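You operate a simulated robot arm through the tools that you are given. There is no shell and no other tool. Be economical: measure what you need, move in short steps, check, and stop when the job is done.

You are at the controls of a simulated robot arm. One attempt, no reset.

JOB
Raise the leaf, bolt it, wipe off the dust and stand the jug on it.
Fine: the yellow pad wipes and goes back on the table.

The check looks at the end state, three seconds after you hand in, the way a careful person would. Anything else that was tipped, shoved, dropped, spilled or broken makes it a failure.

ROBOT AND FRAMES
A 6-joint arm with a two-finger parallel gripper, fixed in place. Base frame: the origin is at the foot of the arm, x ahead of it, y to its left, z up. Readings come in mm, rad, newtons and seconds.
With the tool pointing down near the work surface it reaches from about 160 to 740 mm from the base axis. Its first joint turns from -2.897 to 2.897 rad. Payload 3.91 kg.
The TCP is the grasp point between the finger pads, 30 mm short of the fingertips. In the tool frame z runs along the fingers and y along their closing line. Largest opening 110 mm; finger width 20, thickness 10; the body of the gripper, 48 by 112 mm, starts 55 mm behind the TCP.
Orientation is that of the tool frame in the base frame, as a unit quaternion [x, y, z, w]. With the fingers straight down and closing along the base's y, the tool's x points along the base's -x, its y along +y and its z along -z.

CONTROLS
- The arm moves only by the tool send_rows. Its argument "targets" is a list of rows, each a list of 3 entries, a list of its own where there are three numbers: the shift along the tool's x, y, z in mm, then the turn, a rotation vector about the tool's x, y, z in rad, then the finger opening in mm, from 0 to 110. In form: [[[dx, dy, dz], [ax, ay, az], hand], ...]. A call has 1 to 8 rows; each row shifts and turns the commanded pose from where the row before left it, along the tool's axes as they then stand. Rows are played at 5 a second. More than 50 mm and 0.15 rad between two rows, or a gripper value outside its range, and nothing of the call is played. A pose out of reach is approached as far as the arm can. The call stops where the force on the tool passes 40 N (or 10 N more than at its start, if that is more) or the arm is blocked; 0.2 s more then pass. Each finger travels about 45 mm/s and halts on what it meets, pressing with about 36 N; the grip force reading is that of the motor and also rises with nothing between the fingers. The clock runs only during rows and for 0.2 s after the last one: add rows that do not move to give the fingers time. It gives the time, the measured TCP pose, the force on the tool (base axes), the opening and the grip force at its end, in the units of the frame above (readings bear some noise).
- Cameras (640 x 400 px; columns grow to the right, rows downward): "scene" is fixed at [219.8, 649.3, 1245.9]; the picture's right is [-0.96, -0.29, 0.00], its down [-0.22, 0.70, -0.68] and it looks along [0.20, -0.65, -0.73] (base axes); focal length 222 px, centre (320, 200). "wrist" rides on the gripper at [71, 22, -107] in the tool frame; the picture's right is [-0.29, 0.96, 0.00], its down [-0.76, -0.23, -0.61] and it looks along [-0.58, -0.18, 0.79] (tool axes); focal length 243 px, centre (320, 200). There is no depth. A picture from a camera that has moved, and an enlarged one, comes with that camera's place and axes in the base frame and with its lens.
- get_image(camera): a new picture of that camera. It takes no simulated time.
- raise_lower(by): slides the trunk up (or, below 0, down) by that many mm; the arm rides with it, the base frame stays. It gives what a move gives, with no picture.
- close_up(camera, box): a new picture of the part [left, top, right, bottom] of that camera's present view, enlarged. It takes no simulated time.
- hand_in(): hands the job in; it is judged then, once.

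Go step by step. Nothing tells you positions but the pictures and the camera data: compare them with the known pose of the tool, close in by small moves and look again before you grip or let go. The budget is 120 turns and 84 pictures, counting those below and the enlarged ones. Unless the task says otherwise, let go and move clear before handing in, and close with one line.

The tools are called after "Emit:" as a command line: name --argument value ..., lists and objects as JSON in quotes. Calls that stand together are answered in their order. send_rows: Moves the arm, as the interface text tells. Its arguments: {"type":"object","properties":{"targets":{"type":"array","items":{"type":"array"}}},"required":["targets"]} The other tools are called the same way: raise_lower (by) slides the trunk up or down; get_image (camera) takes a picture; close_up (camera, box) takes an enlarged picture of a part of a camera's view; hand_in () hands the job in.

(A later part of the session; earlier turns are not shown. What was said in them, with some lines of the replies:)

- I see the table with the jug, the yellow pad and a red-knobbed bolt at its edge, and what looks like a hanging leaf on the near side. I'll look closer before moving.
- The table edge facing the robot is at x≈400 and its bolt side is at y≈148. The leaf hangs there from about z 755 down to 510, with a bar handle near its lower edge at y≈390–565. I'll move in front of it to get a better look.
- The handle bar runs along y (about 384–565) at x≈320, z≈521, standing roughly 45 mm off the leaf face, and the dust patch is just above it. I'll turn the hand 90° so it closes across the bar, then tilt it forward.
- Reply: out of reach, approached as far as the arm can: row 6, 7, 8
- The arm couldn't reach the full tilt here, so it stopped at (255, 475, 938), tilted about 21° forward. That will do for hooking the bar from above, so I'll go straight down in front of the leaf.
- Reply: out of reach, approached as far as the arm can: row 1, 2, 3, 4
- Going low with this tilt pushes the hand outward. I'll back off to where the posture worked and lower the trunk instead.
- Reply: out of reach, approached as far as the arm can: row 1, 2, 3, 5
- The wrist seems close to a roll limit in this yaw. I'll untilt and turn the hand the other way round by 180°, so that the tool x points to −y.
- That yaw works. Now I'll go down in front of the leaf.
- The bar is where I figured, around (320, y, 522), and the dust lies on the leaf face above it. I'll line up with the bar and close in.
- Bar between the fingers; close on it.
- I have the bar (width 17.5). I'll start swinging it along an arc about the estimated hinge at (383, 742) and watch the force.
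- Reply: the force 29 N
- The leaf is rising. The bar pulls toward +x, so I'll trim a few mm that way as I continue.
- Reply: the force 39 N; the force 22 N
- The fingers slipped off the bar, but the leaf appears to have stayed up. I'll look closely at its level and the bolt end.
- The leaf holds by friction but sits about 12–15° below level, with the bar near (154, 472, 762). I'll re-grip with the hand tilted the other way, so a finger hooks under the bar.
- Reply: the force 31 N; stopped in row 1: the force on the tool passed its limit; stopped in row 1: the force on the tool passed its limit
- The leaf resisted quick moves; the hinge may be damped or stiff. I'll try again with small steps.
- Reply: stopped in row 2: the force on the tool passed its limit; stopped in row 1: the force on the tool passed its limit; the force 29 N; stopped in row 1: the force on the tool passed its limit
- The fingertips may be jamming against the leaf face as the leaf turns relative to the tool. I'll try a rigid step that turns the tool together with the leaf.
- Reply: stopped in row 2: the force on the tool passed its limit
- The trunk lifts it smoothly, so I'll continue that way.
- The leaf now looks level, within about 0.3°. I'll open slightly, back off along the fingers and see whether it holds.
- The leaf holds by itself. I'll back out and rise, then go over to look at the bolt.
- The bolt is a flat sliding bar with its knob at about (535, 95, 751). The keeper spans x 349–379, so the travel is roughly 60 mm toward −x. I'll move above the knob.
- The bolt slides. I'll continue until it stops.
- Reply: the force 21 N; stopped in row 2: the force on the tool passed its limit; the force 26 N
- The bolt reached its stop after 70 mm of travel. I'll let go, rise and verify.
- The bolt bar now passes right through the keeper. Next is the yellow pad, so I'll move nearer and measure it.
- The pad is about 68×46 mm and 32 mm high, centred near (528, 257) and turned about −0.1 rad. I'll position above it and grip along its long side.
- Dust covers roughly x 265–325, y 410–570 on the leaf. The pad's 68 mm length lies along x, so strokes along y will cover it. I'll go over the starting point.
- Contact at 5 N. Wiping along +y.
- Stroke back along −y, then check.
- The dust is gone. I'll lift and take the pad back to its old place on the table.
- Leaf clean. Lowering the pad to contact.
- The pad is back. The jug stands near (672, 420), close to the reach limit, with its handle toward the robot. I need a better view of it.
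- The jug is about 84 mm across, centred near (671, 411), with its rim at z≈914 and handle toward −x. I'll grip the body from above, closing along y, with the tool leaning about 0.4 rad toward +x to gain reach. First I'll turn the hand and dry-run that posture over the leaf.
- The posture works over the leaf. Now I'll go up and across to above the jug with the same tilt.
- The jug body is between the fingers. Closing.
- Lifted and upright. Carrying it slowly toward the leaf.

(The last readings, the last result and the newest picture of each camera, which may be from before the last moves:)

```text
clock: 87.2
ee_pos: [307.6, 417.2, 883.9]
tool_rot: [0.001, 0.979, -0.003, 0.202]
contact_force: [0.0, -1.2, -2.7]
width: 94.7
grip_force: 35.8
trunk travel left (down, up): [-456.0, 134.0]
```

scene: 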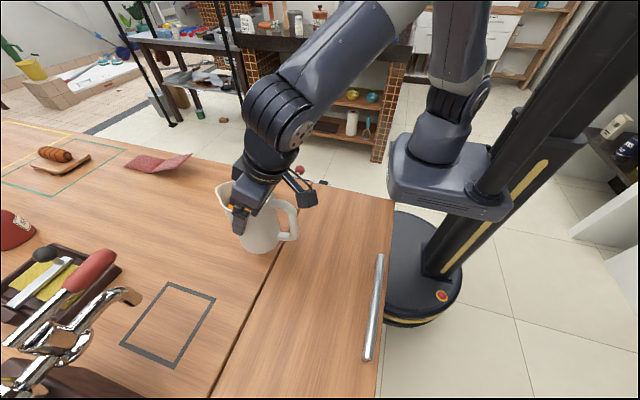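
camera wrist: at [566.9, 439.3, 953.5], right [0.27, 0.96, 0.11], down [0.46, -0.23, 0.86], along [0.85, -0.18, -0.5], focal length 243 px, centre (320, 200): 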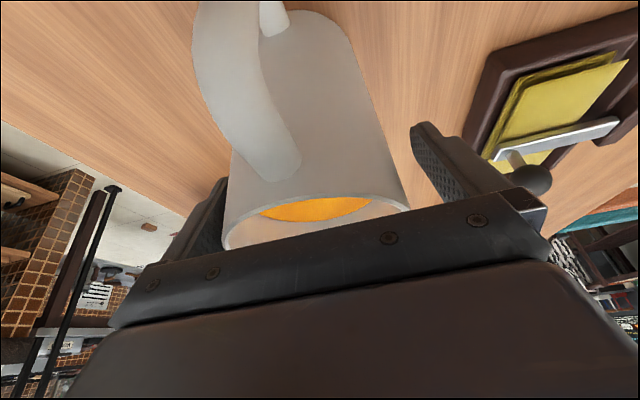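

Contact beginning; a touch more, then release.

Emit:
send_rows --targets '[[[0.3, 0, 0.7], [0, 0, 0], 55]]'

Emit:
send_rows --targets '[[[0, 0, 0], [0, 0, 0], 98], [[0, 0, 0], [0, 0, 0], 104], [[0, 0, 0], [0, 0, 0], 110], [[0, 0, 0], [0, 0, 0], 110]]'

Emit:
close_up --camera "scene" --box '[200, 160, 420, 320]'

Emit:
get_image --camera "wrist"

```text
clock: 87.6
ee_pos: [308.1, 417.1, 883.0]
tool_rot: [0.001, 0.979, -0.002, 0.203]
contact_force: [-2.3, -2.6, 3.7]
width: 94.8
grip_force: 36.4
trunk travel left (down, up): [-456.0, 134.0]
```

```text
clock: 88.6
ee_pos: [307.4, 417.3, 883.6]
tool_rot: [0.001, 0.98, -0.003, 0.201]
contact_force: [0.0, -0.7, 0.0]
width: 110.0
grip_force: 0.1
trunk travel left (down, up): [-456.0, 134.0]
```

```text
2.50 times, centred on (310, 240) of scene
camera zoom: at [219.8, 649.3, 1245.9], right [-0.96, -0.29, 0.0], down [-0.22, 0.7, -0.68], along [0.2, -0.65, -0.73], focal length 554 px, centre (345, 100)
```

zoom: 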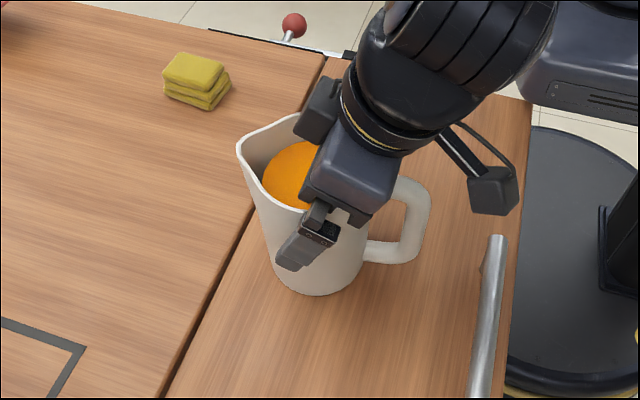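

```text
13 pictures are left
camera wrist: at [201.2, 440.6, 952.0], right [0.27, 0.96, 0.11], down [0.46, -0.23, 0.86], along [0.85, -0.18, -0.5], focal length 243 px, centre (320, 200)
```

wrist: 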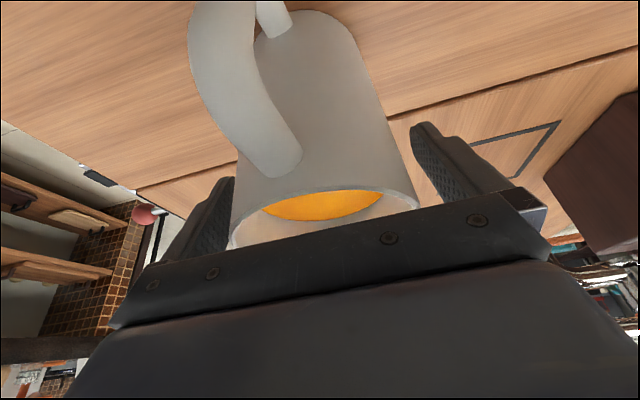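

Jug standing. I'll retreat straight back along the fingers.

Emit:
send_rows --targets '[[[0, 0, -10], [0, 0, 0], 110], [[0, 0, -20], [0, 0, 0], 110], [[0, 0, -30], [0, 0, 0], 110], [[0, 0, -35], [0, 0, 0], 110], [[0, 0, -35], [0, 0, 0], 110], [[-10, -40, -20], [0, 0, 0], 110], [[-10, -45, -10], [0, 0, 0], 110]]'

Emit:
get_image --camera "scene"

```text
clock: 90.2
ee_pos: [261.5, 332.2, 1037.1]
tool_rot: [0.001, 0.98, -0.003, 0.201]
contact_force: [0.1, 0.0, -0.4]
width: 110.0
grip_force: 0.1
trunk travel left (down, up): [-456.0, 134.0]
```

```text
12 pictures are left
```

scene: 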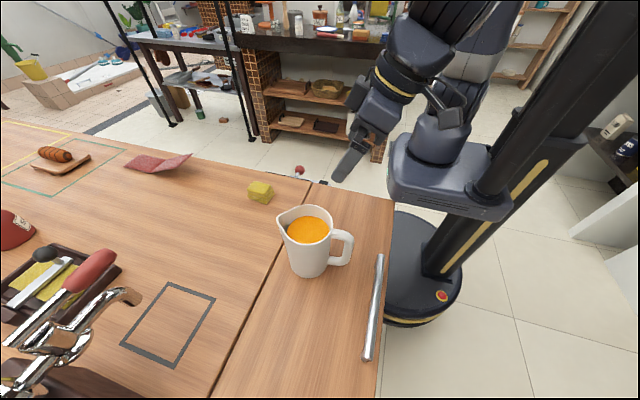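

Emit:
close_up --camera "scene" --box '[220, 160, 400, 400]'

Emit:
close_up --camera "scene" --box '[240, 150, 360, 225]'

```text
1.67 times, centred on (310, 280) of scene
camera zoom: at [219.8, 649.3, 1245.9], right [-0.96, -0.29, 0.0], down [-0.22, 0.7, -0.68], along [0.2, -0.65, -0.73], focal length 369 px, centre (337, 67)
```

zoom: 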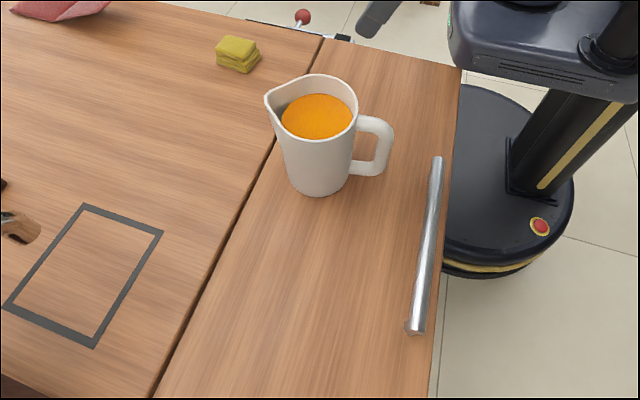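

```text
5.33 times, centred on (300, 188) of scene
camera zoom: at [219.8, 649.3, 1245.9], right [-0.96, -0.29, 0.0], down [-0.22, 0.7, -0.68], along [0.2, -0.65, -0.73], focal length 1182 px, centre (427, 267)
```

zoom: 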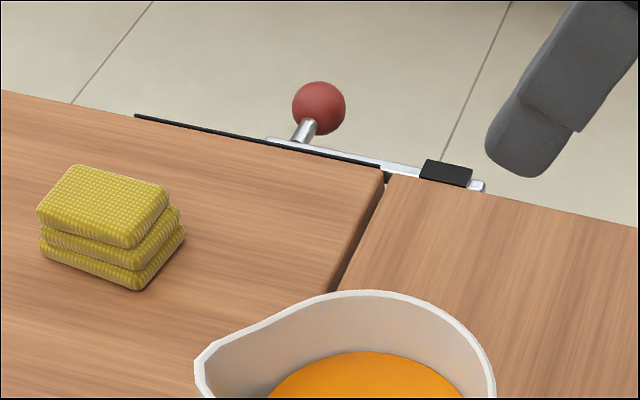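

The leaf is level with the bolt through its keeper, the surface is clean, the pad is back on the table and the jug stands upright on the leaf. Handing in.

Emit:
hand_in

```text
The job is handed in.
```

The leaf is raised and bolted, the dust is wiped off, the yellow pad is back on the table and the jug stands on the leaf with nothing spilled.
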